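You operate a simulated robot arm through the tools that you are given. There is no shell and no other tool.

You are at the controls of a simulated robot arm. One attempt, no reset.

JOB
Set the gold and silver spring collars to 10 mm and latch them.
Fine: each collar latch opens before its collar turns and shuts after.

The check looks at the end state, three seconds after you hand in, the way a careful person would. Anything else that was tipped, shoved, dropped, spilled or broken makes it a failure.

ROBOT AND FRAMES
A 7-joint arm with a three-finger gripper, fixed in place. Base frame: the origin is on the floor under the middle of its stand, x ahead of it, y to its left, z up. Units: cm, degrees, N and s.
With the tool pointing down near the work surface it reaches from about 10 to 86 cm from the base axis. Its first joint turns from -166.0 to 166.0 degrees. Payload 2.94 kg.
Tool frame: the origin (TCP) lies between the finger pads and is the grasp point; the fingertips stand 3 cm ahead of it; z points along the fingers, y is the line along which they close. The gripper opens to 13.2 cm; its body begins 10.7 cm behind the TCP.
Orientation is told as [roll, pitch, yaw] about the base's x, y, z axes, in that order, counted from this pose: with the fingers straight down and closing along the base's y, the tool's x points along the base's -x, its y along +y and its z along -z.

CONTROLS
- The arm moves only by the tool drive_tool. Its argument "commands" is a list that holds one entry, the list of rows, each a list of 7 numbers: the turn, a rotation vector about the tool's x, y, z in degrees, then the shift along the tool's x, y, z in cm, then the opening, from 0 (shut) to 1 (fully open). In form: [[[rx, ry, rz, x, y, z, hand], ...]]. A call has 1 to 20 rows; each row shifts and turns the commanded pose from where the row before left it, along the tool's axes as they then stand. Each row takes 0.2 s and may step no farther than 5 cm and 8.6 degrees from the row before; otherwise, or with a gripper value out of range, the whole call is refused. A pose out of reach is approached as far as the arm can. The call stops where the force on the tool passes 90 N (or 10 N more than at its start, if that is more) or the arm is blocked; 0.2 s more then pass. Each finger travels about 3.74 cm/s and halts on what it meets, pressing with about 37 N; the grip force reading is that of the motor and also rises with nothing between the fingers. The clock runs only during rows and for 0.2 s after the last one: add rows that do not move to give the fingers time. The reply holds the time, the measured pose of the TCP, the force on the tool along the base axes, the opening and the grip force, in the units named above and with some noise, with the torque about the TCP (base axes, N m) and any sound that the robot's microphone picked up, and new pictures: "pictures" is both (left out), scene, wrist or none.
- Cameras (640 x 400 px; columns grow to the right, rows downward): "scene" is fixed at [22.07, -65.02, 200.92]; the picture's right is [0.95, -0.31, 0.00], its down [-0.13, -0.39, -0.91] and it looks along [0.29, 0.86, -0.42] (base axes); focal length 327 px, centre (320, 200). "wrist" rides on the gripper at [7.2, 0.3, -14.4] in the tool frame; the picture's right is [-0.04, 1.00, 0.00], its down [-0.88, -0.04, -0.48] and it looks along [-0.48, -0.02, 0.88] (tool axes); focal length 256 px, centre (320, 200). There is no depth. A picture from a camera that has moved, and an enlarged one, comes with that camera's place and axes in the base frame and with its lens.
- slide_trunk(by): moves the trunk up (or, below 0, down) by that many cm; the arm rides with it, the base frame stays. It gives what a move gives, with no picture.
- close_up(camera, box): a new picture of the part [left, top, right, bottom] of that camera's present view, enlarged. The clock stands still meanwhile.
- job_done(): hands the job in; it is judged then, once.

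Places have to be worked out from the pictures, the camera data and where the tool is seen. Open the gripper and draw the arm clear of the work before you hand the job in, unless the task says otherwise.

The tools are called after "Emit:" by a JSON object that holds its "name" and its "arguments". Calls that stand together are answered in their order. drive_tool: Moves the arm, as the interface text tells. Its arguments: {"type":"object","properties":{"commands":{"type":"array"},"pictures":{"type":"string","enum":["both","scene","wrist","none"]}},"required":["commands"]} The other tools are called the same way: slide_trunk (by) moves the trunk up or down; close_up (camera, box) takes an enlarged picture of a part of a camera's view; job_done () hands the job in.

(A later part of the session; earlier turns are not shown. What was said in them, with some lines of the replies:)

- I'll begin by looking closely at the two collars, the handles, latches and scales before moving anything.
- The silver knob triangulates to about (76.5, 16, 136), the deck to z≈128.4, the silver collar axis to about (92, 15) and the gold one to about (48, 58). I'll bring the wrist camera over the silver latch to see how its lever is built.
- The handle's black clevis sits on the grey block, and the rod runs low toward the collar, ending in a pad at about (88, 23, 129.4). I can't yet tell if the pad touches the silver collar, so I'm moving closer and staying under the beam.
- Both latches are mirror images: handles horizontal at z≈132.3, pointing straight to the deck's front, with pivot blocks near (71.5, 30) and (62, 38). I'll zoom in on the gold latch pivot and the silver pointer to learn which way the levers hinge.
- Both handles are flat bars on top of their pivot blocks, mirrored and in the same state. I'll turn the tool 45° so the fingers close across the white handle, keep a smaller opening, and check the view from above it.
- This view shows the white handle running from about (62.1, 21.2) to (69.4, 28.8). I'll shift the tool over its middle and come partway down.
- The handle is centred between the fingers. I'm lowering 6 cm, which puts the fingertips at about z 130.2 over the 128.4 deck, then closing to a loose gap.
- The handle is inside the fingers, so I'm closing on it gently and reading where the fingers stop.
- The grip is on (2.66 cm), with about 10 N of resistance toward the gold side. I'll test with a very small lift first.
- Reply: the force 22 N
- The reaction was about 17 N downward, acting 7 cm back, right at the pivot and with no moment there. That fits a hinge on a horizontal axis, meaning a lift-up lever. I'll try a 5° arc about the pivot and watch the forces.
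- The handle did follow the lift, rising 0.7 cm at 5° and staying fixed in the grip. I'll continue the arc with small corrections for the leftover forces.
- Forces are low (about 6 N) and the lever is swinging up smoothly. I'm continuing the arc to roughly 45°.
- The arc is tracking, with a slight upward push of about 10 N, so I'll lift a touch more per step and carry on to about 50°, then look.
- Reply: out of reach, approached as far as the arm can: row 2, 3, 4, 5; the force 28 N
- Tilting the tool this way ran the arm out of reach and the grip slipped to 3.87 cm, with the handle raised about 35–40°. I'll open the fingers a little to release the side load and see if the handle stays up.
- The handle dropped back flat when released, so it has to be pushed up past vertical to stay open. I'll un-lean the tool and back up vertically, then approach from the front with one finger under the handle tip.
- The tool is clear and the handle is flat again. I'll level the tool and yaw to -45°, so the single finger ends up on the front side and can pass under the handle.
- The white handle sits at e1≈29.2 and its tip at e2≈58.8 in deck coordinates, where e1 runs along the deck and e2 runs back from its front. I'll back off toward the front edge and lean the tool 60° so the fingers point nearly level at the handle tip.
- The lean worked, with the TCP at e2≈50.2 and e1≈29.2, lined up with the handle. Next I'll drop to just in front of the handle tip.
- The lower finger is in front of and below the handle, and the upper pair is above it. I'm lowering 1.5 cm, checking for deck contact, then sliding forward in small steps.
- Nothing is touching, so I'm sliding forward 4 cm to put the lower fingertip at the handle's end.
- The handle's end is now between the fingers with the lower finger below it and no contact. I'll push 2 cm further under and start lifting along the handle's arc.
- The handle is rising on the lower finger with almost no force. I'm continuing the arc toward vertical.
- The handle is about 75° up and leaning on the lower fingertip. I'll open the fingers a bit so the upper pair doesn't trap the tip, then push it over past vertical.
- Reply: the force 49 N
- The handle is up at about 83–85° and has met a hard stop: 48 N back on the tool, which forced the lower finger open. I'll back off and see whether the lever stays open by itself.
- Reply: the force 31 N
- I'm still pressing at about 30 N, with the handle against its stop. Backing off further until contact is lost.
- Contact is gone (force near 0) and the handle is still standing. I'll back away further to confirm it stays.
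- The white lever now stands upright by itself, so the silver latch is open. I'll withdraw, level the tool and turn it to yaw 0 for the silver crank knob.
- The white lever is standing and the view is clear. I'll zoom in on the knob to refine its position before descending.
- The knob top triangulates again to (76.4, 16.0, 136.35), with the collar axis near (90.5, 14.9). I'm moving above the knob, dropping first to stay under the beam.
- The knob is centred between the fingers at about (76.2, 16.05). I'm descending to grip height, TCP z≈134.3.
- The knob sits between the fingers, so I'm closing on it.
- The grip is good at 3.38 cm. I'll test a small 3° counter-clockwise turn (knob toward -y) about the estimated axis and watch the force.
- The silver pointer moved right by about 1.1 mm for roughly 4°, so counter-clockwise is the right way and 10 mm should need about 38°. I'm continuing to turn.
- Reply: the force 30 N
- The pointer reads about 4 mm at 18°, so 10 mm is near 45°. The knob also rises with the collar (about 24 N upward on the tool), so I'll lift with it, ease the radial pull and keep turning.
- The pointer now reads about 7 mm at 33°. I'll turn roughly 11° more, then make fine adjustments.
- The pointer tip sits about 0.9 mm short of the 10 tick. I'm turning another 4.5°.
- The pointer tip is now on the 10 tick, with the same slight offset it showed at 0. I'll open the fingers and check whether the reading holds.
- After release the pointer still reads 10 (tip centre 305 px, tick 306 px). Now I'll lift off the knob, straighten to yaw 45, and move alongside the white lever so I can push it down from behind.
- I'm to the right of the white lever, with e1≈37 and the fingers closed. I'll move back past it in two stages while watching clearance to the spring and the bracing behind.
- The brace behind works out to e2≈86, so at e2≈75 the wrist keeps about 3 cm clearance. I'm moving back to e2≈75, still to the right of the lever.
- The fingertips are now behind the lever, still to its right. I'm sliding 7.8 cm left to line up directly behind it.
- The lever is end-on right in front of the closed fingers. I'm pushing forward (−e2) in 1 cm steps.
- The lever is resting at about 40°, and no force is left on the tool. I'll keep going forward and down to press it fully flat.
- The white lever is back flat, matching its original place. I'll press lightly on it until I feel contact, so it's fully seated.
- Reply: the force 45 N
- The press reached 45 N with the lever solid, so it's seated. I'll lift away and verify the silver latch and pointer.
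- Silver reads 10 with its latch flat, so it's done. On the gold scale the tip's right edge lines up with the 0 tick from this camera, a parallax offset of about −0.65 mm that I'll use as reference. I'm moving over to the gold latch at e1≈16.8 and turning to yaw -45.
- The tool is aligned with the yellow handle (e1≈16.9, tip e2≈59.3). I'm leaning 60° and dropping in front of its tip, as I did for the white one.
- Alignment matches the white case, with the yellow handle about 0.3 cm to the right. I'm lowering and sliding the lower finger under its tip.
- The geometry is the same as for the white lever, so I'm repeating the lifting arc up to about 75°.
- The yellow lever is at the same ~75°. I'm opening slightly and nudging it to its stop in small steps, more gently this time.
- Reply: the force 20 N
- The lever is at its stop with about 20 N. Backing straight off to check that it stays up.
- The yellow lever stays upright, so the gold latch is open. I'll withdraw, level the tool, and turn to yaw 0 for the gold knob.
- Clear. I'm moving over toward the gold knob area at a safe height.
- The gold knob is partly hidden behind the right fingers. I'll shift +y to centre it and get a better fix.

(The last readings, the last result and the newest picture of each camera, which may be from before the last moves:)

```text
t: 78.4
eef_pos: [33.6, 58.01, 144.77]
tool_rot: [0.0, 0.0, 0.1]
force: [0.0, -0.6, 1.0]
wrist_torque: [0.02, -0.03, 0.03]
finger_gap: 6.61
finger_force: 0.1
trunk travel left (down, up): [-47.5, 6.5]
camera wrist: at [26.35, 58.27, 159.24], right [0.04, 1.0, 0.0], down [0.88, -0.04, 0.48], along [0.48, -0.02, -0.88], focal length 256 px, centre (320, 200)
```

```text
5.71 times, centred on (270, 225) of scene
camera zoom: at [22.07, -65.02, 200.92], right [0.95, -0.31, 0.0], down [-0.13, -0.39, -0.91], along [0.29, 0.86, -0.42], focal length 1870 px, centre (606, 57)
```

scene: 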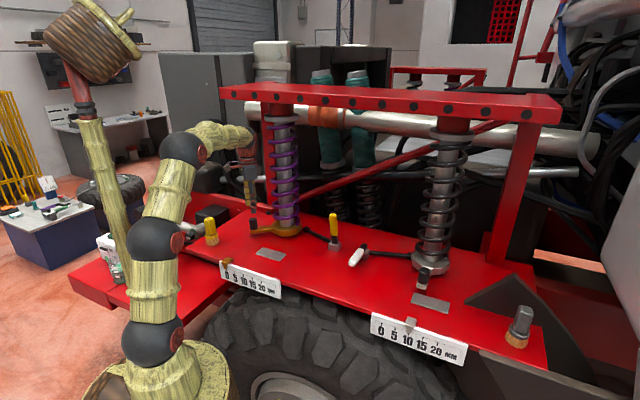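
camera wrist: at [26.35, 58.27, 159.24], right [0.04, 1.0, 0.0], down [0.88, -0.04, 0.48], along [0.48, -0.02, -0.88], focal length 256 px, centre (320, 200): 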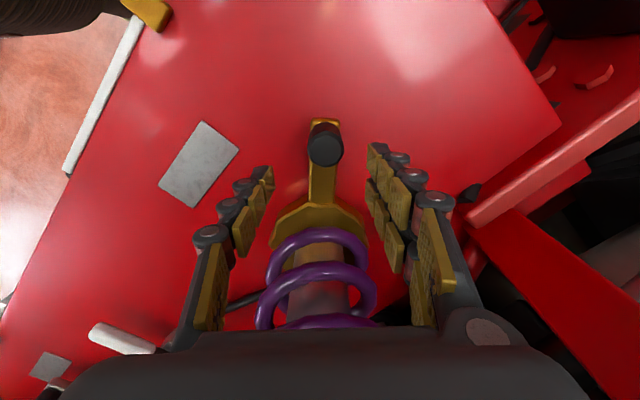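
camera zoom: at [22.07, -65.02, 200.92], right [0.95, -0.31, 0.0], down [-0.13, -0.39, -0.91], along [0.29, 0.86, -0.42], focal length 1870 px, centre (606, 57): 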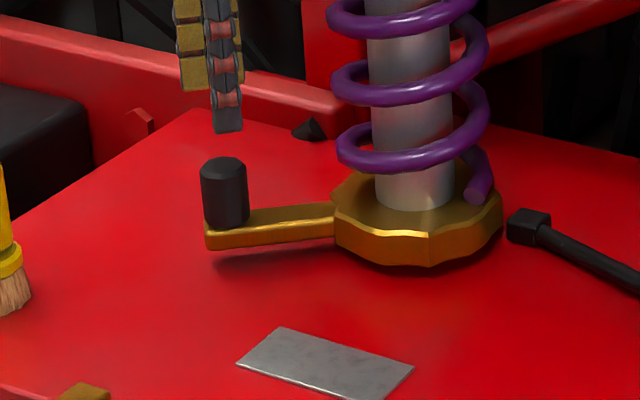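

The gold knob is at about (34.0, 58.4), centred between the fingers. I'm descending to grip height.

Emit:
{"name": "drive_tool", "arguments": {"commands": [[[0, 0, 0, -0.1, 0.08, 2.05, 0.5], [0, 0, 0, -0.1, 0.08, 2.05, 0.5], [0, 0, 0, -0.1, 0.08, 2.05, 0.5], [0, 0, 0, -0.1, 0.08, 2.05, 0.5], [0, 0, 0, -0.1, 0.08, 2.05, 0.5], [0, 0, 0, 0, 0, 0, 0.5]]], "pictures": "both"}}

Emit:
{"name": "close_up", "arguments": {"camera": "scene", "box": [190, 150, 330, 260]}}

```text
t: 79.8
eef_pos: [34.53, 58.48, 134.61]
tool_rot: [-0.1, 0.0, -0.1]
force: [-1.0, 0.6, -0.5]
wrist_torque: [-0.01, -0.01, 0.01]
finger_gap: 6.61
finger_force: 0.1
trunk travel left (down, up): [-47.5, 6.5]
camera wrist: at [27.13, 58.8, 148.82], right [0.04, 1.0, 0.0], down [0.88, -0.04, 0.48], along [0.48, -0.02, -0.88], focal length 256 px, centre (320, 200)
```

scene: 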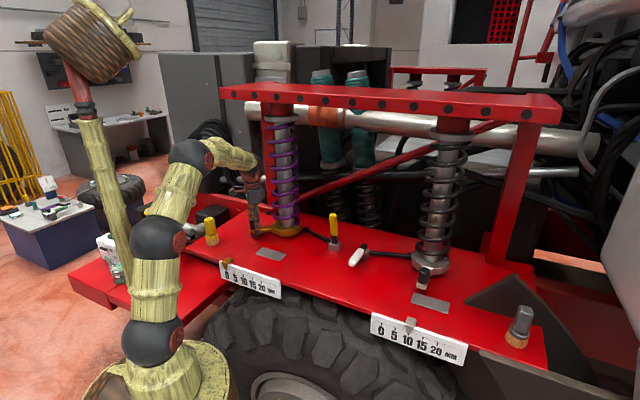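
wrist: 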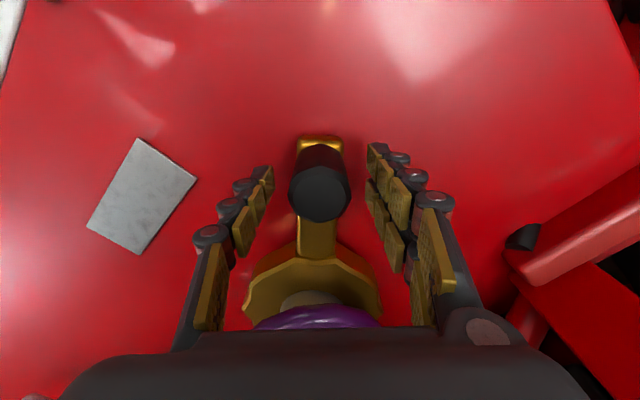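

```text
3.64 times, centred on (260, 205) of scene
camera zoom: at [22.07, -65.02, 200.92], right [0.95, -0.31, 0.0], down [-0.13, -0.39, -0.91], along [0.29, 0.86, -0.42], focal length 1190 px, centre (538, 182)
```

zoom: 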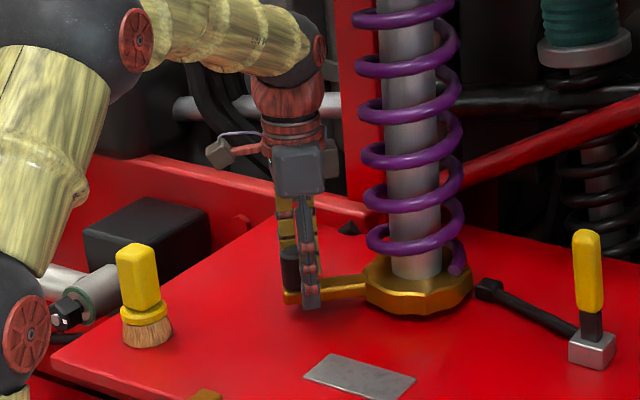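

The view matches the silver case. Closing on the gold knob.

Emit:
{"name": "drive_tool", "arguments": {"commands": [[[0, 0, 0, 0, 0, 0, 0.35], [0, 0, 0, 0, 0, 0, 0.25], [0, 0, 0, 0, 0, 0, 0.15], [0, 0, 0, 0, 0, 0, 0.12], [0, 0, 0, 0, 0, 0, 0.12]]], "pictures": "none"}}

Emit:
{"name": "close_up", "arguments": {"camera": "scene", "box": [215, 250, 275, 290]}}

```text
t: 81.0
eef_pos: [34.37, 58.46, 134.39]
tool_rot: [-0.2, 0.0, 0.0]
force: [0.4, -2.3, -0.2]
wrist_torque: [-0.09, 0.0, -0.72]
finger_gap: 3.39
finger_force: 38.4
trunk travel left (down, up): [-47.5, 6.5]
```

```text
10.00 times, centred on (245, 270) of scene
camera zoom: at [22.07, -65.02, 200.92], right [0.95, -0.31, 0.0], down [-0.13, -0.39, -0.91], along [0.29, 0.86, -0.42], focal length 3273 px, centre (1070, -500)
```

zoom: 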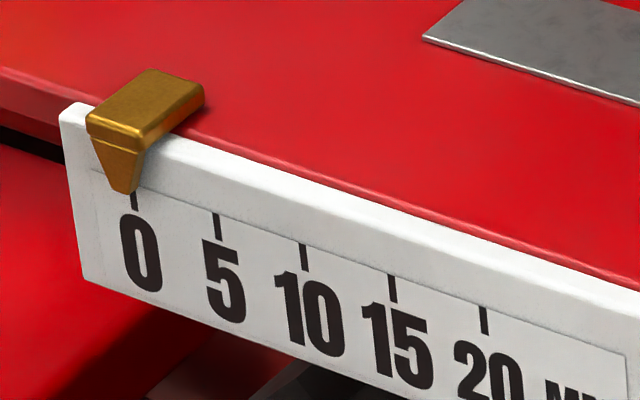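

Gripped at 3.39 cm with the pointer at 0. I'm testing a small counter-clockwise turn of 3°.

Emit:
{"name": "drive_tool", "arguments": {"commands": [[[0, 0, -1.5, 0.03, -0.37, -0.03, 0.12], [0, 0, -1.5, 0.03, -0.37, -0.03, 0.12], [0, 0, 0, 0, 0, 0, 0.12]]], "pictures": "wrist"}}

Emit:
{"name": "close_up", "arguments": {"camera": "scene", "box": [215, 250, 275, 290]}}

```text
t: 81.8
eef_pos: [34.29, 57.6, 134.56]
tool_rot: [-0.1, 0.0, 3.1]
force: [2.1, -3.5, -3.2]
wrist_torque: [-0.11, -0.26, -0.78]
finger_gap: 3.34
finger_force: 45.0
trunk travel left (down, up): [-47.5, 6.5]
camera wrist: at [27.11, 57.63, 148.89], right [-0.01, 1.0, 0.0], down [0.88, 0.01, 0.48], along [0.48, 0.0, -0.88], focal length 256 px, centre (320, 200)
```

wrist: 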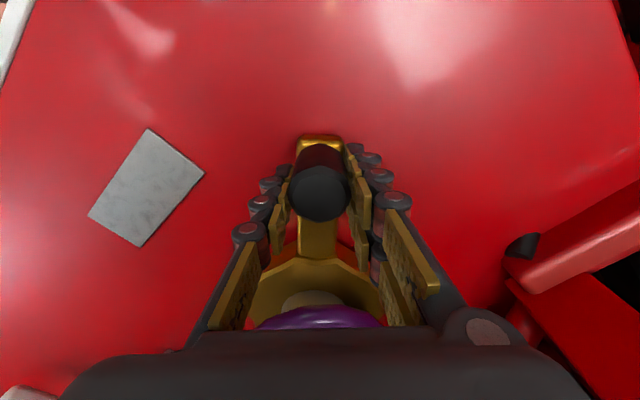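

```text
10.00 times, centred on (245, 270) of scene
camera zoom: at [22.07, -65.02, 200.92], right [0.95, -0.31, 0.0], down [-0.13, -0.39, -0.91], along [0.29, 0.86, -0.42], focal length 3273 px, centre (1070, -500)
```

zoom: 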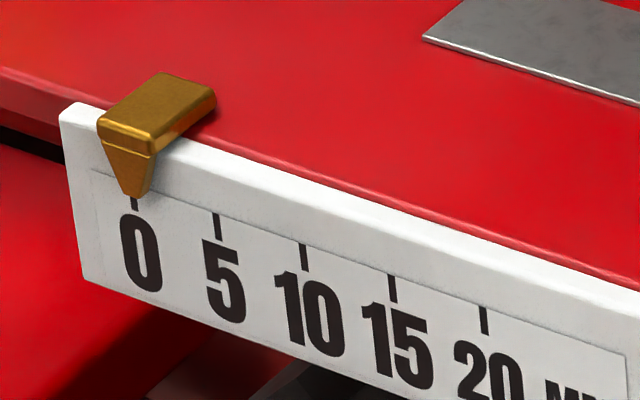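

The gold pointer moved right by about 0.7 mm, so the direction is right. I'm continuing with the same co-rotating arc and a slight lift.

Emit:
{"name": "drive_tool", "arguments": {"commands": [[[0, 0, -3, 0.05, -0.74, -0.06, 0.12], [0, 0, -3, 0.05, -0.74, -0.06, 0.12], [0, 0, -3, 0.05, -0.74, -0.06, 0.12], [0, 0, -3, 0.05, -0.74, -0.06, 0.12], [0, 0, -3, 0.05, -0.74, -0.06, 0.12], [0, 0, -3, 0.05, -0.74, -0.06, 0.12], [0, 0, 0, 0, 0, 0, 0.12]]], "pictures": "scene"}}

Emit:
{"name": "close_up", "arguments": {"camera": "scene", "box": [215, 250, 275, 290]}}

```text
t: 83.4
eef_pos: [35.02, 53.34, 134.87]
tool_rot: [-0.1, 0.1, 20.9]
force: [8.8, -2.6, 1.9]
wrist_torque: [-0.2, -0.82, -0.6]
finger_gap: 3.23
finger_force: 44.4
trunk travel left (down, up): [-47.5, 6.5]
```

scene: 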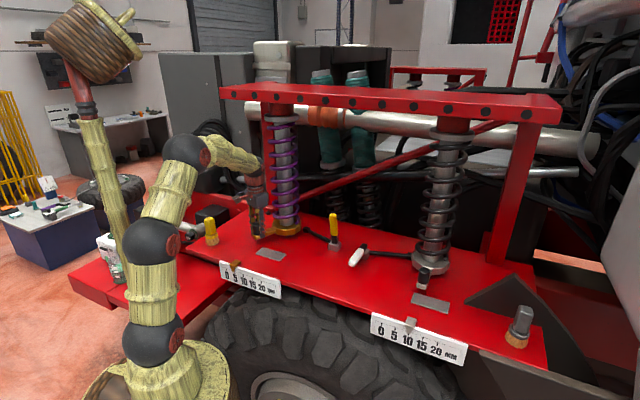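

```text
10.00 times, centred on (245, 270) of scene
camera zoom: at [22.07, -65.02, 200.92], right [0.95, -0.31, 0.0], down [-0.13, -0.39, -0.91], along [0.29, 0.86, -0.42], focal length 3273 px, centre (1070, -500)
```

zoom: 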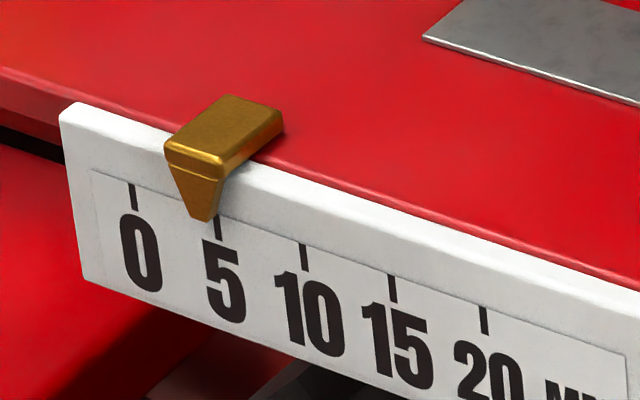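

The reading is about 4.7 mm at 21°. Another 16.5° next.

Emit:
{"name": "drive_tool", "arguments": {"commands": [[[0, 0, -3, 0.04, -0.74, -0.07, 0.12], [0, 0, -3, 0.05, -0.74, -0.07, 0.12], [0, 0, -3, 0.05, -0.74, -0.07, 0.12], [0, 0, -3, 0.05, -0.74, -0.07, 0.12], [0, 0, -3, 0.05, -0.74, -0.07, 0.12], [0, 0, -1.5, 0.03, -0.37, -0.03, 0.12], [0, 0, 0, 0, 0, 0, 0.12]]], "pictures": "scene"}}

Emit:
{"name": "close_up", "arguments": {"camera": "scene", "box": [215, 250, 275, 290]}}

```text
t: 85.0
eef_pos: [36.59, 49.76, 135.22]
tool_rot: [0.1, 0.0, 37.6]
force: [19.6, 12.7, 2.9]
wrist_torque: [0.52, -1.29, -0.37]
finger_gap: 3.23
finger_force: 45.1
trunk travel left (down, up): [-47.5, 6.5]
```

scene: 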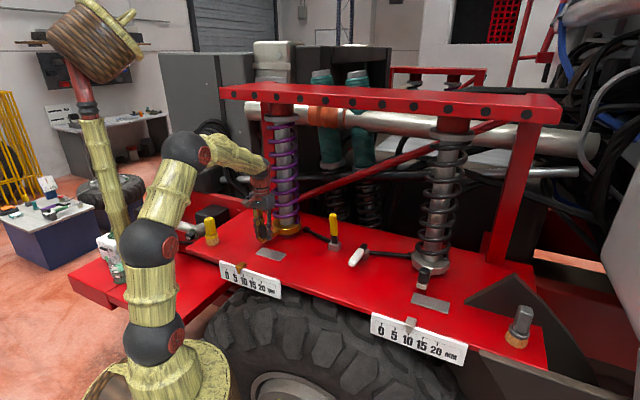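

```text
10.00 times, centred on (245, 270) of scene
camera zoom: at [22.07, -65.02, 200.92], right [0.95, -0.31, 0.0], down [-0.13, -0.39, -0.91], along [0.29, 0.86, -0.42], focal length 3273 px, centre (1070, -500)
```

zoom: 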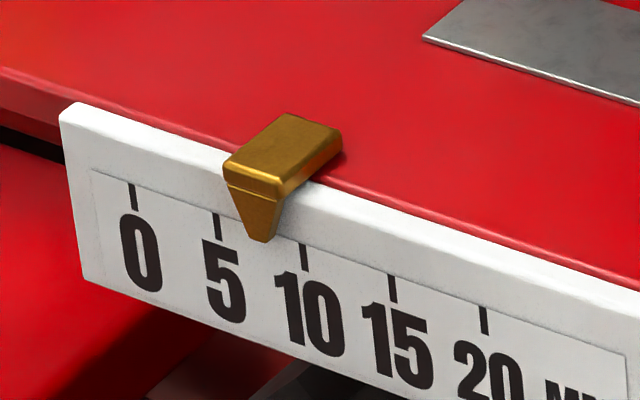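

It reads about 8.0 mm at 37.6°. I'm easing the radial pull and turning another 8°.

Emit:
{"name": "drive_tool", "arguments": {"commands": [[[0, 0, -2.7, -0.1, -0.66, -0.07, 0.12], [0, 0, -2.7, 0.0, -0.66, -0.07, 0.12], [0, 0, -2.7, 0.03, -0.66, -0.07, 0.12], [0, 0, 0, 0, 0, 0, 0.12], [0, 0, 0, 0, 0, 0, 0.12]]], "pictures": "none"}}

Emit:
{"name": "close_up", "arguments": {"camera": "scene", "box": [215, 250, 275, 290]}}

```text
t: 86.2
eef_pos: [37.91, 48.26, 135.36]
tool_rot: [0.0, 0.1, 45.6]
force: [16.4, 13.4, 2.7]
wrist_torque: [0.14, -0.66, 0.04]
finger_gap: 3.24
finger_force: 44.5
trunk travel left (down, up): [-47.5, 6.5]
```

```text
10.00 times, centred on (245, 270) of scene
camera zoom: at [22.07, -65.02, 200.92], right [0.95, -0.31, 0.0], down [-0.13, -0.39, -0.91], along [0.29, 0.86, -0.42], focal length 3273 px, centre (1070, -500)
```

zoom: 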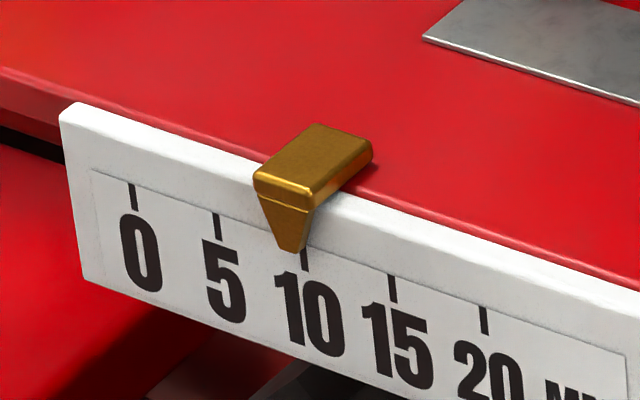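

It's at about 9.75 mm. One more 2° nudge, since silver relaxed back about 0.2 mm on release.

Emit:
{"name": "drive_tool", "arguments": {"commands": [[[0, 0, -1, -0.05, -0.25, -0.02, 0.12], [0, 0, -1, -0.03, -0.25, -0.02, 0.12], [0, 0, 0, 0, 0, 0, 0.12], [0, 0, 0, 0, 0, 0, 0.12]]], "pictures": "none"}}

Emit:
{"name": "close_up", "arguments": {"camera": "scene", "box": [230, 260, 260, 280]}}

```text
t: 87.2
eef_pos: [38.28, 47.93, 135.52]
tool_rot: [-0.1, 0.2, 47.7]
force: [9.0, 9.2, 0.9]
wrist_torque: [-0.38, 0.08, -0.37]
finger_gap: 3.21
finger_force: 45.1
trunk travel left (down, up): [-47.5, 6.5]
```

```text
16.00 times, centred on (245, 270) of scene
camera zoom: at [22.07, -65.02, 200.92], right [0.95, -0.31, 0.0], down [-0.13, -0.39, -0.91], along [0.29, 0.86, -0.42], focal length 5237 px, centre (1520, -920)
```

zoom: 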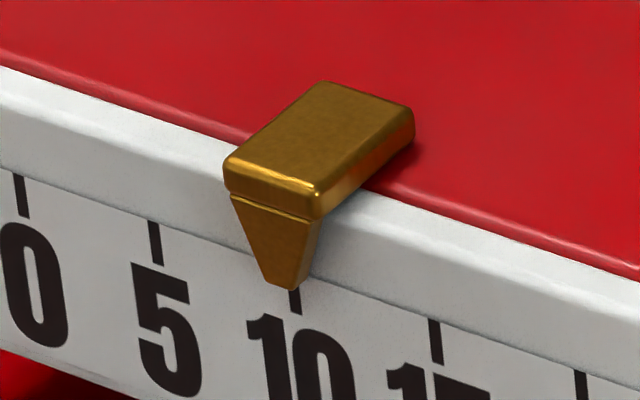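

The tip's right edge is now on the 10 tick, just as it was on the 0 tick. Releasing and checking.

Emit:
{"name": "drive_tool", "arguments": {"commands": [[[0, 0, 0, 0, 0, 0, 0.3], [0, 0, 0, 0, 0, 0, 0.4], [0, 0, 0, 0, 0, 0, 0.5], [0, 0, 0, 0, 0, 0, 0.5]]], "pictures": "wrist"}}

Emit:
{"name": "close_up", "arguments": {"camera": "scene", "box": [215, 250, 275, 290]}}

Emit:
{"name": "close_up", "arguments": {"camera": "scene", "box": [230, 260, 260, 280]}}

```text
t: 88.2
eef_pos: [38.21, 47.84, 135.54]
tool_rot: [0.0, 0.0, 47.7]
force: [-0.4, 0.4, 0.2]
wrist_torque: [0.03, 0.0, 0.0]
finger_gap: 6.59
finger_force: 0.0
trunk travel left (down, up): [-47.5, 6.5]
camera wrist: at [33.02, 42.68, 149.93], right [-0.71, 0.71, 0.0], down [0.62, 0.62, 0.48], along [0.34, 0.34, -0.88], focal length 256 px, centre (320, 200)
```

wrist: 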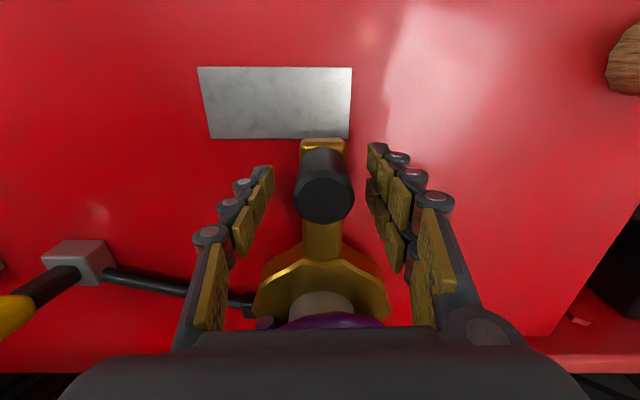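

```text
10.00 times, centred on (245, 270) of scene
camera zoom: at [22.07, -65.02, 200.92], right [0.95, -0.31, 0.0], down [-0.13, -0.39, -0.91], along [0.29, 0.86, -0.42], focal length 3273 px, centre (1070, -500)
```

zoom: 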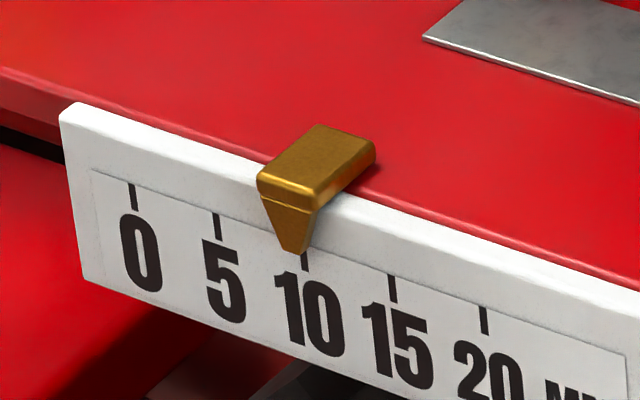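

```text
16.00 times, centred on (245, 270) of scene
camera zoom: at [22.07, -65.02, 200.92], right [0.95, -0.31, 0.0], down [-0.13, -0.39, -0.91], along [0.29, 0.86, -0.42], focal length 5237 px, centre (1520, -920)
```

zoom: 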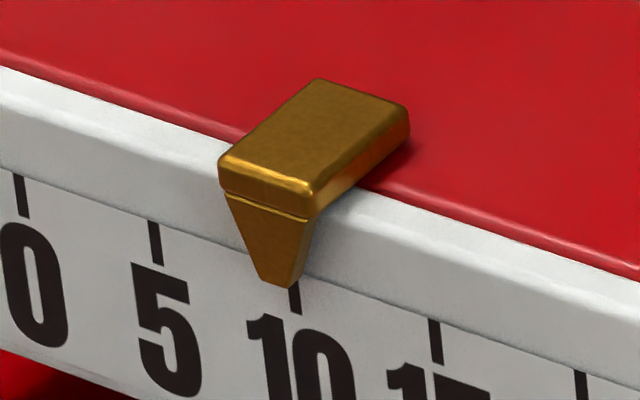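

Gold holds at about 9.9–10 mm after release. I'll lift off, straighten to yaw 45 and move around to the right side of the upright yellow lever with the fingers closed.

Emit:
{"name": "drive_tool", "arguments": {"commands": [[[0, 0, 0, 0, 0, -2.5, 0.5], [0, 0, 0, 0, 0, -2.5, 0.5], [0, 0, 0, 0, 0, -2.5, 0.5], [0, 0, 2.7, 0, 0, 0, 0.4], [0, 0, 0, 0.1, -3.9, 0, 0.2], [0, 0, 0, 0.1, -3.9, 0, 0.0], [0, 0, 0, 0, -3.9, 0, 0.0], [0, 0, 0, 0, -3.9, 0, 0.0], [0, 0, 0, 0, -3.9, 0, 0.0], [0, 0, 0, 0, -3.9, 0, 0.0], [0, 0, 0, 0, -3.9, 0, 0.0], [0, 0, 0, 0, -3.9, 0, 0.0], [0, 0, 0, 0, 0, 0, 0.0]]], "pictures": "both"}}

```text
t: 91.0
eef_pos: [59.92, 25.49, 143.25]
tool_rot: [0.0, 0.0, 45.1]
force: [-0.4, -0.3, 0.2]
wrist_torque: [0.0, -0.06, 0.01]
finger_gap: 0.0
finger_force: 28.9
trunk travel left (down, up): [-47.5, 6.5]
camera wrist: at [54.56, 20.74, 157.58], right [-0.68, 0.74, 0.0], down [0.65, 0.59, 0.48], along [0.35, 0.32, -0.88], focal length 256 px, centre (320, 200)
```

scene: 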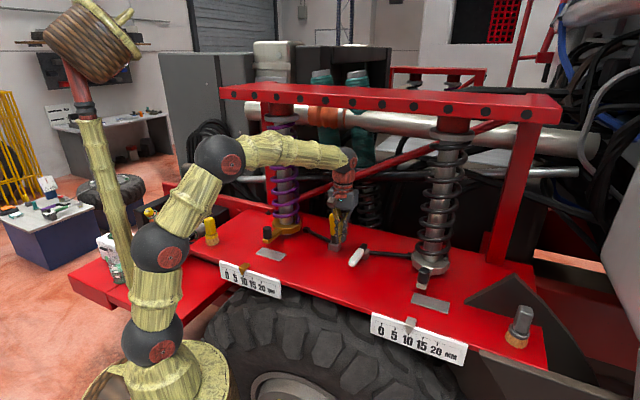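
wrist: 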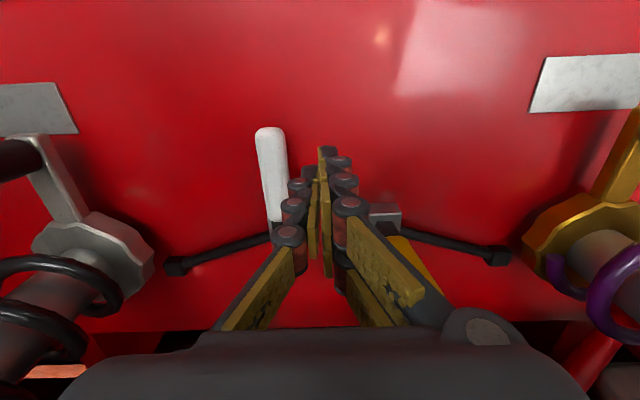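

I'm to the right of the yellow lever at e1≈24.3. I'll move back past it to e2≈75, then slide left behind it.

Emit:
{"name": "drive_tool", "arguments": {"commands": [[[0, 0, 0, -3.5, 0, 1.2, 0.0], [0, 0, 0, -3.5, 0, 1.2, 0.0], [0, 0, 0, -2.6, 0, 0.6, 0.0], [0, 0, 0, -2.6, 0, 0, 0.0], [0, 0, 0, -2.6, 0, 0, 0.0], [0, 0, 0, 0, 0, 0, 0.0]]], "pictures": "both"}}

Emit:
{"name": "close_up", "arguments": {"camera": "scene", "box": [280, 130, 420, 260]}}

```text
t: 92.4
eef_pos: [70.44, 35.8, 140.27]
tool_rot: [0.0, -0.1, 45.0]
force: [0.0, -0.2, 0.3]
wrist_torque: [0.05, -0.05, 0.02]
finger_gap: 0.02
finger_force: 28.2
trunk travel left (down, up): [-47.5, 6.5]
camera wrist: at [64.98, 31.02, 154.6], right [-0.68, 0.74, 0.0], down [0.65, 0.59, 0.48], along [0.35, 0.32, -0.88], focal length 256 px, centre (320, 200)
```

scene: 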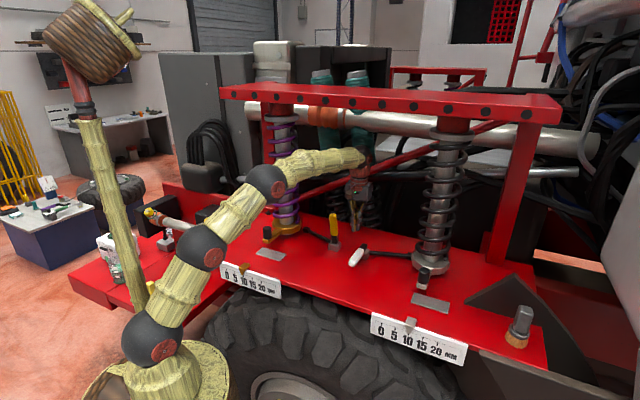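
wrist: 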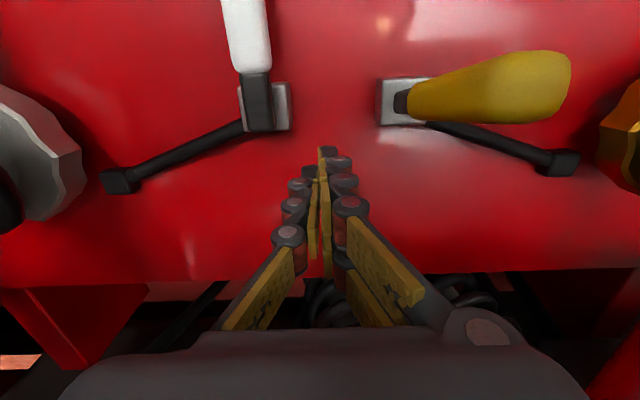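

```text
3.08 times, centred on (350, 195) of scene
camera zoom: at [22.07, -65.02, 200.92], right [0.95, -0.31, 0.0], down [-0.13, -0.39, -0.91], along [0.29, 0.86, -0.42], focal length 1007 px, centre (228, 215)
```

zoom: 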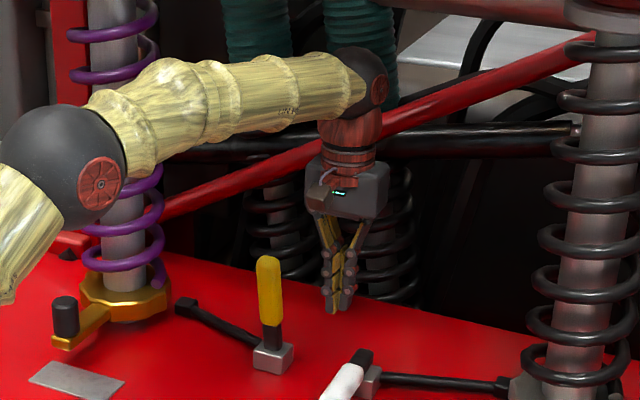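

The clearance looks fine. Sliding left 7.6 cm to sit behind the yellow lever.

Emit:
{"name": "drive_tool", "arguments": {"commands": [[[0, 0, 0, 0, 2.53, 0, 0.0], [0, 0, 0, 0, 2.53, 0, 0.0], [0, 0, 0, 0, 2.53, 0, 0.0], [0, 0, 0, 0, 0, 0, 0.0]]], "pictures": "both"}}

```text
t: 93.4
eef_pos: [65.08, 41.27, 140.04]
tool_rot: [0.0, 0.1, 44.9]
force: [-0.4, -0.5, 0.3]
wrist_torque: [-0.02, 0.01, 0.0]
finger_gap: 0.0
finger_force: 28.8
trunk travel left (down, up): [-47.5, 6.5]
camera wrist: at [59.75, 36.37, 154.4], right [-0.67, 0.74, 0.0], down [0.65, 0.59, 0.48], along [0.35, 0.32, -0.88], focal length 256 px, centre (320, 200)
```

scene: 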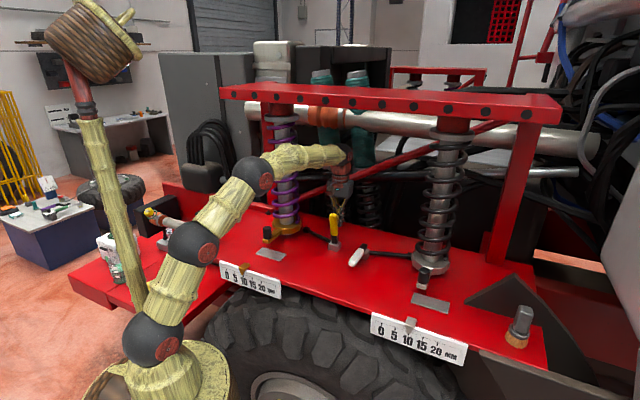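
wrist: 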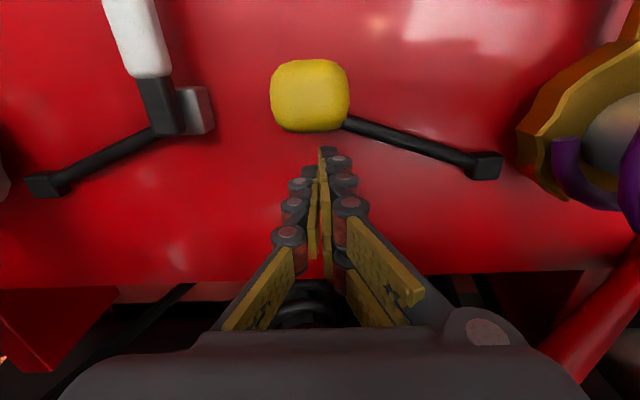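

The yellow lever is end-on in front of the fingers, about 0.5 cm to one side, so I'll correct that. Then I'll push it forward.

Emit:
{"name": "drive_tool", "arguments": {"commands": [[[0, 0, 0, 0, -0.45, 0, 0.0], [0, 0, 0, 1, 0, 0, 0.0], [0, 0, 0, 1, 0, 0, 0.0], [0, 0, 0, 1, 0, 0, 0.0], [0, 0, 0, 1, 0, 0, 0.0], [0, 0, 0, 1, 0, 0, 0.0], [0, 0, 0, 1, 0, 0, 0.0], [0, 0, 0, 0, 0, 0, 0.0]]], "pictures": "both"}}

Emit:
{"name": "close_up", "arguments": {"camera": "scene", "box": [280, 180, 400, 270]}}

```text
t: 95.2
eef_pos: [61.3, 36.83, 140.04]
tool_rot: [0.1, 0.1, 45.0]
force: [0.7, -0.3, 0.7]
wrist_torque: [0.0, 0.03, -0.02]
finger_gap: 0.01
finger_force: 28.9
trunk travel left (down, up): [-47.5, 6.5]
camera wrist: at [55.86, 32.01, 154.34], right [-0.68, 0.74, 0.0], down [0.65, 0.59, 0.48], along [0.35, 0.32, -0.88], focal length 256 px, centre (320, 200)
```

scene: 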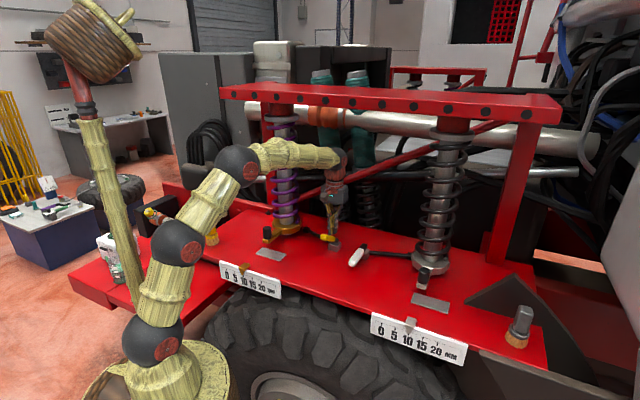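
wrist: 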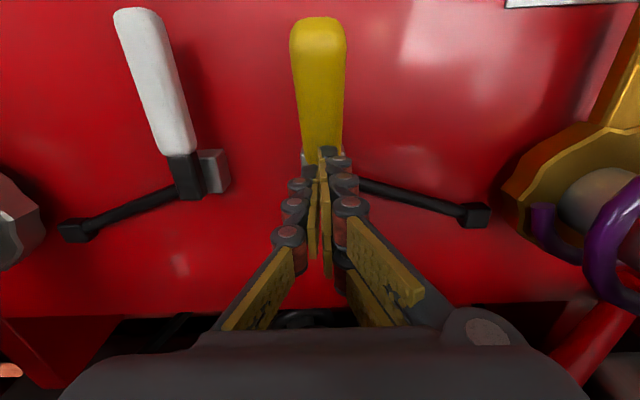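

```text
4.44 times, centred on (340, 225) of scene
camera zoom: at [22.07, -65.02, 200.92], right [0.95, -0.31, 0.0], down [-0.13, -0.39, -0.91], along [0.29, 0.86, -0.42], focal length 1455 px, centre (231, 89)
```

zoom: 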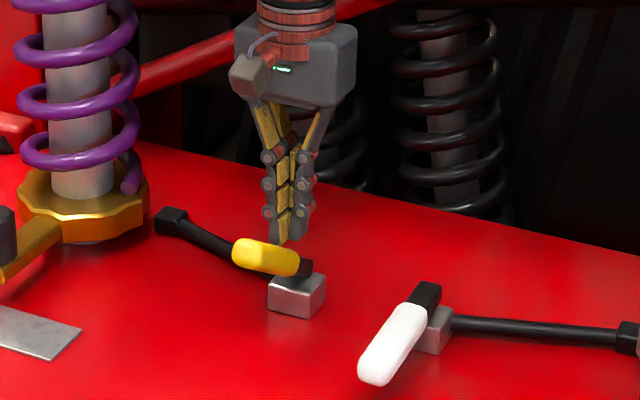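

The yellow lever is down to about 35–40°. I'm continuing forward and down to lay it flat, then pressing it to seat.

Emit:
{"name": "drive_tool", "arguments": {"commands": [[[0, 0, 0, 1.1, 0, 0.1, 0.0], [0, 0, 0, 1.1, 0, 0.2, 0.0], [0, 0, 0, 1.1, 0, 0.3, 0.0], [0, 0, 0, 1.1, 0, 0.4, 0.0], [0, 0, 0, 0.8, 0, 0.6, 0.0], [0, 0, 0, 0, 0, 0.6, 0.0], [0, 0, 0, 0, 0, 0.6, 0.0], [0, 0, 0, 0, 0, 0, 0.0]]], "pictures": "both"}}

Emit:
{"name": "close_up", "arguments": {"camera": "scene", "box": [280, 180, 400, 270]}}

```text
t: 97.0
eef_pos: [57.61, 33.22, 137.2]
tool_rot: [0.0, 0.0, 44.9]
force: [0.2, 0.3, 0.1]
wrist_torque: [0.01, 0.01, 0.02]
finger_gap: 0.0
finger_force: 28.7
trunk travel left (down, up): [-47.5, 6.5]
camera wrist: at [52.18, 28.31, 151.58], right [-0.68, 0.74, 0.0], down [0.65, 0.59, 0.48], along [0.35, 0.32, -0.88], focal length 256 px, centre (320, 200)
```

scene: 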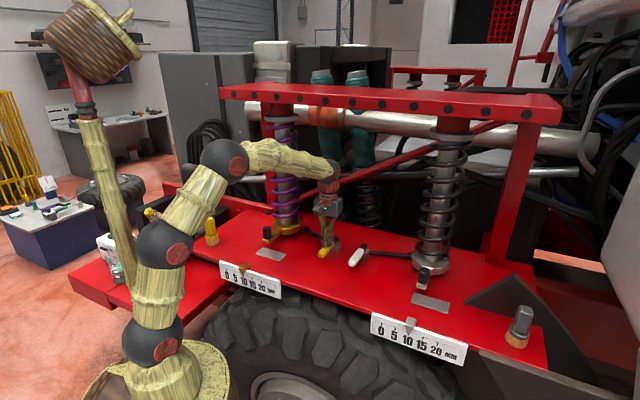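
wrist: 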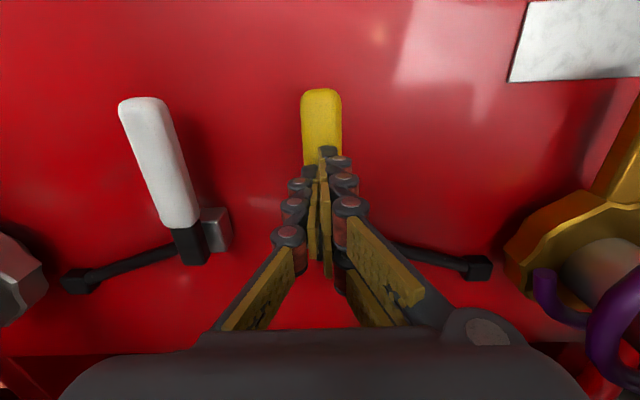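

```text
4.44 times, centred on (340, 225) of scene
camera zoom: at [22.07, -65.02, 200.92], right [0.95, -0.31, 0.0], down [-0.13, -0.39, -0.91], along [0.29, 0.86, -0.42], focal length 1455 px, centre (231, 89)
```

zoom: 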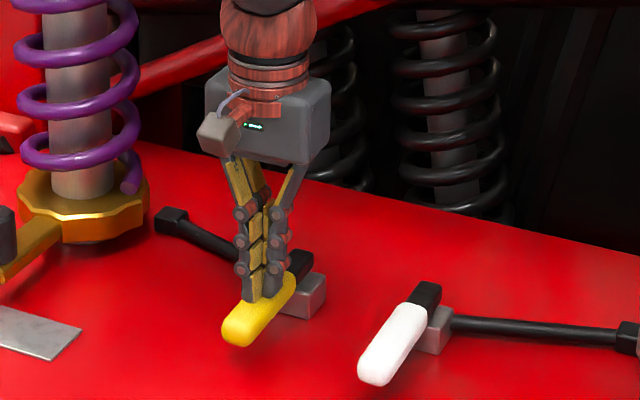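

The yellow lever is flat again. I'm giving it a light press to seat it.

Emit:
{"name": "drive_tool", "arguments": {"commands": [[[0, 0, 0, 0, 0, 0.3, 0.0], [0, 0, 0, 0, 0, 0.3, 0.0], [0, 0, 0, 0, 0, 0, 0.0]]], "pictures": "none"}}

```text
t: 97.8
eef_pos: [57.54, 33.24, 137.14]
tool_rot: [-0.2, -0.6, 44.9]
force: [3.1, -0.7, 34.5]
wrist_torque: [0.16, -0.11, 0.04]
finger_gap: 0.6
finger_force: 28.2
trunk travel left (down, up): [-47.5, 6.5]
```

It's seated at 34 N. Now I'll lift away, open the gripper, draw back clear of the work, and check everything.

Emit:
{"name": "drive_tool", "arguments": {"commands": [[[0, 0, 0, 0, 0, -1.5, 0.0], [0, 0, 0, 0, 0, -3, 0.1], [0, 0, 0, 0, 0, -3, 0.3], [0, 0, 0, 3, 0, -2, 0.6], [0, 0, 0, 3, 0, -2, 0.8], [0, 0, 0, 3, 0, -2, 1.0], [0, 0, 0, 3, 0, -2, 1.0], [0, 0, 0, 3, 0, 0, 1.0], [0, 0, 0, 3, 0, 0, 1.0], [0, 0, 0, 0, 0, 0, 1.0]]], "pictures": "both"}}

Emit:
{"name": "close_up", "arguments": {"camera": "scene", "box": [230, 190, 470, 310]}}

Emit:
{"name": "close_up", "arguments": {"camera": "scene", "box": [215, 250, 275, 290]}}

Emit:
{"name": "close_up", "arguments": {"camera": "scene", "box": [380, 305, 440, 345]}}

```text
t: 100.0
eef_pos: [44.66, 20.56, 152.13]
tool_rot: [0.1, 0.1, 45.0]
force: [0.1, 1.1, -0.2]
wrist_torque: [-0.03, 0.03, 0.02]
finger_gap: 12.95
finger_force: 0.0
trunk travel left (down, up): [-47.5, 6.5]
camera wrist: at [39.34, 15.7, 166.44], right [-0.68, 0.74, 0.0], down [0.65, 0.59, 0.47], along [0.35, 0.32, -0.88], focal length 256 px, centre (320, 200)
```

scene: 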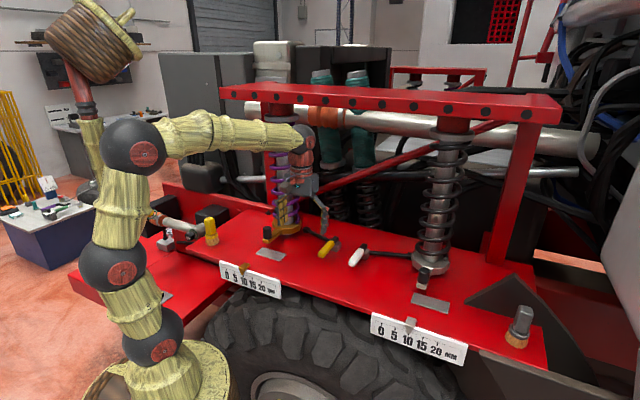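
wrist: 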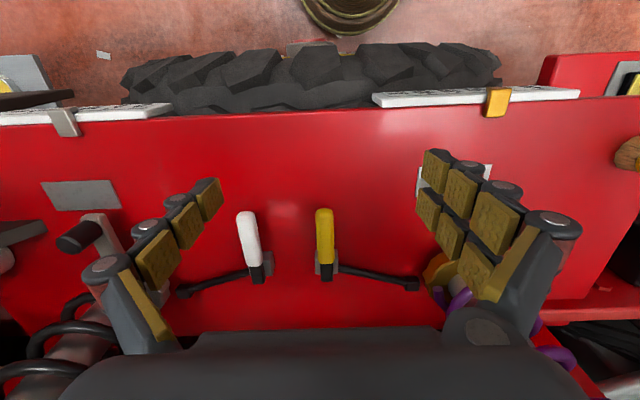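

```text
2.67 times, centred on (350, 250) of scene
camera zoom: at [22.07, -65.02, 200.92], right [0.95, -0.31, 0.0], down [-0.13, -0.39, -0.91], along [0.29, 0.86, -0.42], focal length 873 px, centre (240, 67)
```

zoom: 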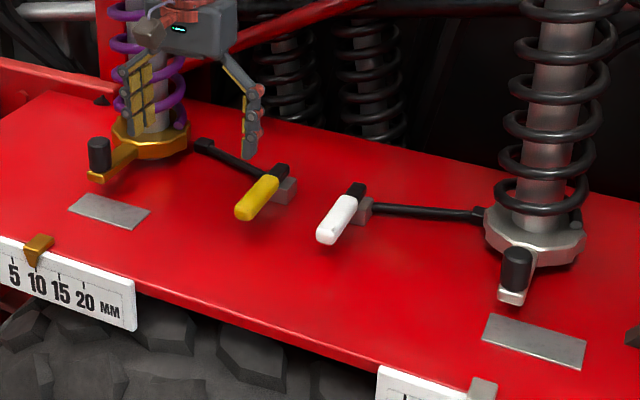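

```text
10.00 times, centred on (245, 270) of scene
camera zoom: at [22.07, -65.02, 200.92], right [0.95, -0.31, 0.0], down [-0.13, -0.39, -0.91], along [0.29, 0.86, -0.42], focal length 3273 px, centre (1070, -500)
```

zoom: 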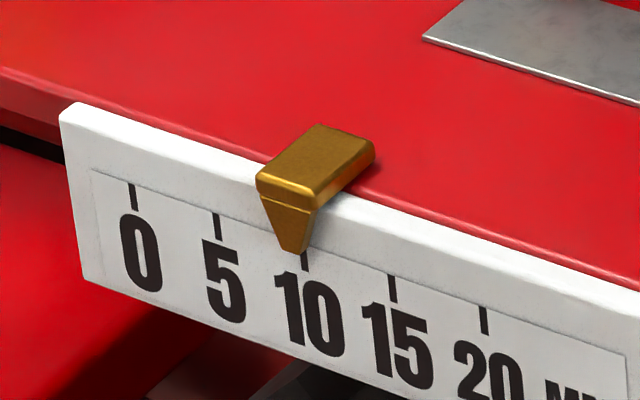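

```text
10.00 times, centred on (410, 325) of scene
camera zoom: at [22.07, -65.02, 200.92], right [0.95, -0.31, 0.0], down [-0.13, -0.39, -0.91], along [0.29, 0.86, -0.42], focal length 3273 px, centre (-580, -1050)
```

zoom: 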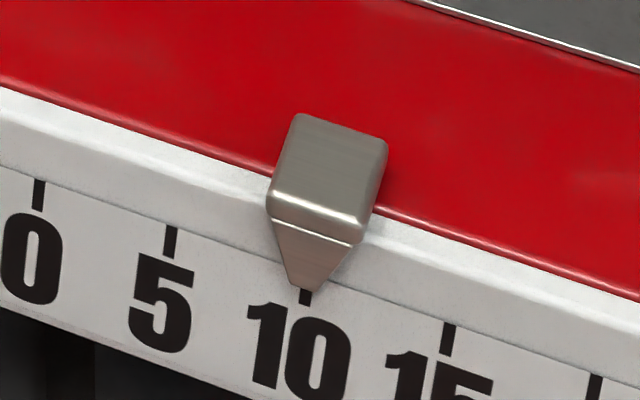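

Both pointers read 10, both levers lie flat in their original positions, and nothing else has moved. I'll draw the arm further back and up, then take a last look.

Emit:
{"name": "drive_tool", "arguments": {"commands": [[[0, 0, 0, 3, 0, -2.5, 1.0], [0, 0, 0, 3, 0, -2.5, 1.0], [0, 0, 0, 3, 0, -2.5, 1.0], [0, 0, 0, 2, 0, -2.0, 1.0], [0, 0, 0, 0, 0, 0, 1.0], [0, 0, 0, 0, 0, 0, 1.0]]], "pictures": "both"}}

Emit:
{"name": "close_up", "arguments": {"camera": "scene", "box": [280, 210, 440, 300]}}

Emit:
{"name": "close_up", "arguments": {"camera": "scene", "box": [230, 260, 260, 280]}}

```text
t: 101.4
eef_pos: [36.92, 12.57, 161.79]
tool_rot: [0.0, 0.0, 44.9]
force: [0.2, 0.4, 0.4]
wrist_torque: [-0.01, 0.0, 0.01]
finger_gap: 13.21
finger_force: 0.0
trunk travel left (down, up): [-47.5, 6.5]
camera wrist: at [31.54, 7.72, 176.1], right [-0.68, 0.74, 0.0], down [0.65, 0.59, 0.48], along [0.35, 0.32, -0.88], focal length 256 px, centre (320, 200)
```

scene: 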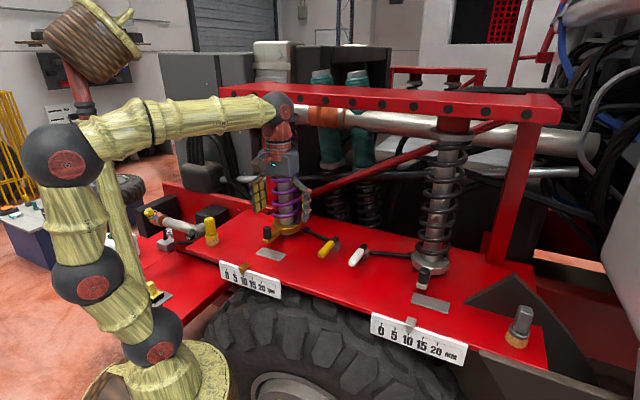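
wrist: 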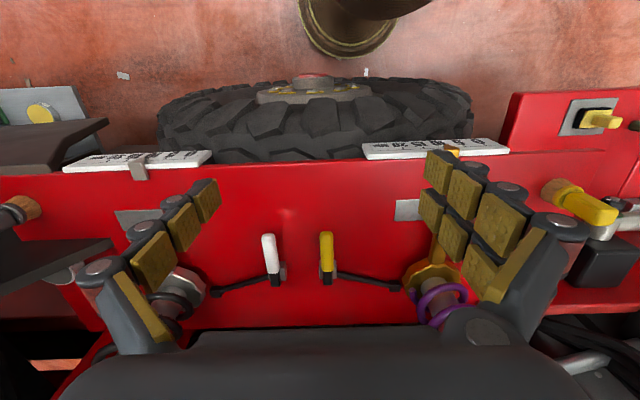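

```text
4.00 times, centred on (360, 255) of scene
camera zoom: at [22.07, -65.02, 200.92], right [0.95, -0.31, 0.0], down [-0.13, -0.39, -0.91], along [0.29, 0.86, -0.42], focal length 1309 px, centre (160, -20)
```

zoom: 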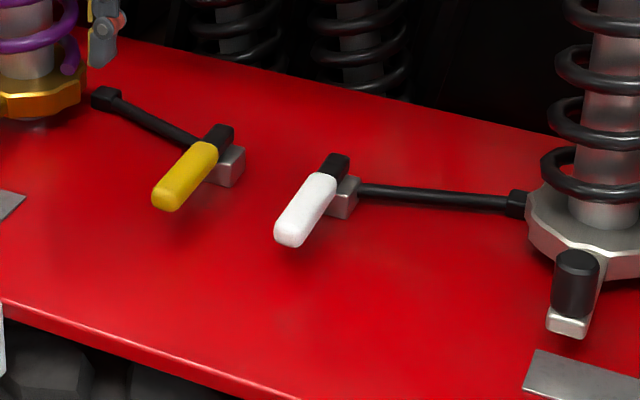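

```text
16.00 times, centred on (245, 270) of scene
camera zoom: at [22.07, -65.02, 200.92], right [0.95, -0.31, 0.0], down [-0.13, -0.39, -0.91], along [0.29, 0.86, -0.42], focal length 5237 px, centre (1520, -920)
```

zoom: 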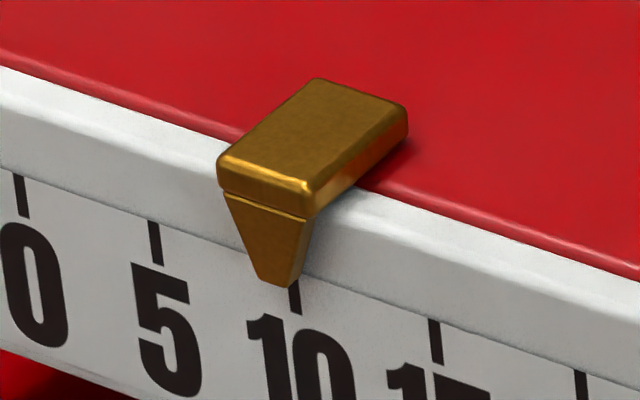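

Everything looks right. One last cross-check of the pointers from the wrist camera before I hand in.

Emit:
{"name": "close_up", "arguments": {"camera": "wrist", "box": [350, 125, 530, 175]}}

Emit:
{"name": "close_up", "arguments": {"camera": "wrist", "box": [50, 135, 230, 185]}}

```text
3.56 times, centred on (440, 150) of wrist
camera zoom: at [31.54, 7.72, 176.1], right [-0.68, 0.74, 0.0], down [0.65, 0.59, 0.48], along [0.35, 0.32, -0.88], focal length 910 px, centre (-107, 378)
```

zoom: 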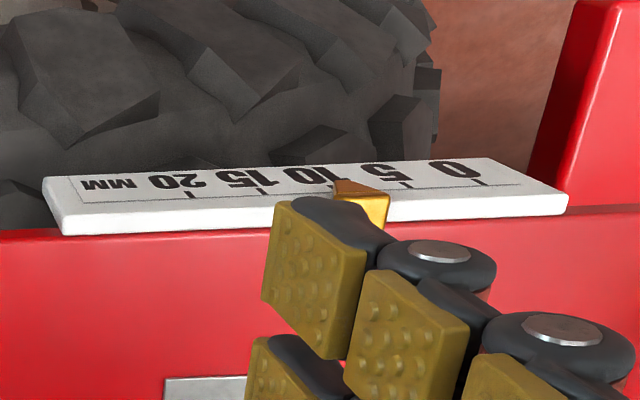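

```text
3.56 times, centred on (140, 160) of wrist
camera zoom: at [31.54, 7.72, 176.1], right [-0.68, 0.74, 0.0], down [0.65, 0.59, 0.48], along [0.35, 0.32, -0.88], focal length 910 px, centre (960, 342)
```

zoom: 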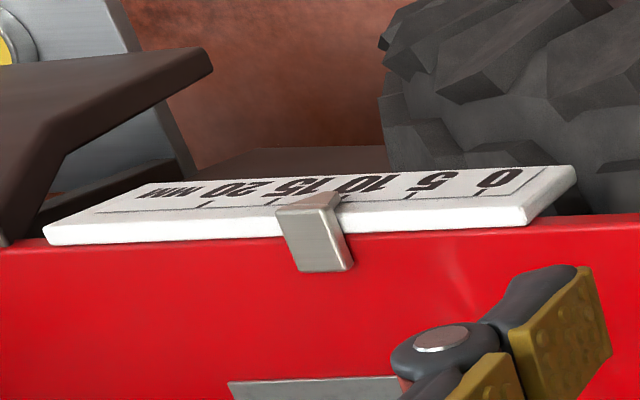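

From this side too, the gold tip sits on 10, and the silver agrees once the angle of view is allowed for. Both latches are flat, the gripper is open and the arm is clear, so I'm handing in.

Emit:
{"name": "job_done", "arguments": {}}

```text
The job is handed in.
```

Both spring collars are set to 10 mm and latched, and I've handed the job in; I haven't seen the check's result.

- **Silver collar:** I lifted its white lever upright, turned the collar about 48°, and pressed the lever back flat. The pointer reads 10 mm, within about 0.1 mm.
- **Gold collar:** I did the same with the yellow lever. The pointer reads about 9.9 mm. It eased back slightly when I let go of the crank.

My first try at lifting the white lever ran the arm out of reach, and the lever dropped back flat. I then lifted it from the front with a finger under its tip, and pressed it against its stop with about 48 N. It latched normally afterwards.

Nothing else was touched or moved as far as the pictures show. The gripper is open and the arm is drawn back from the deck.
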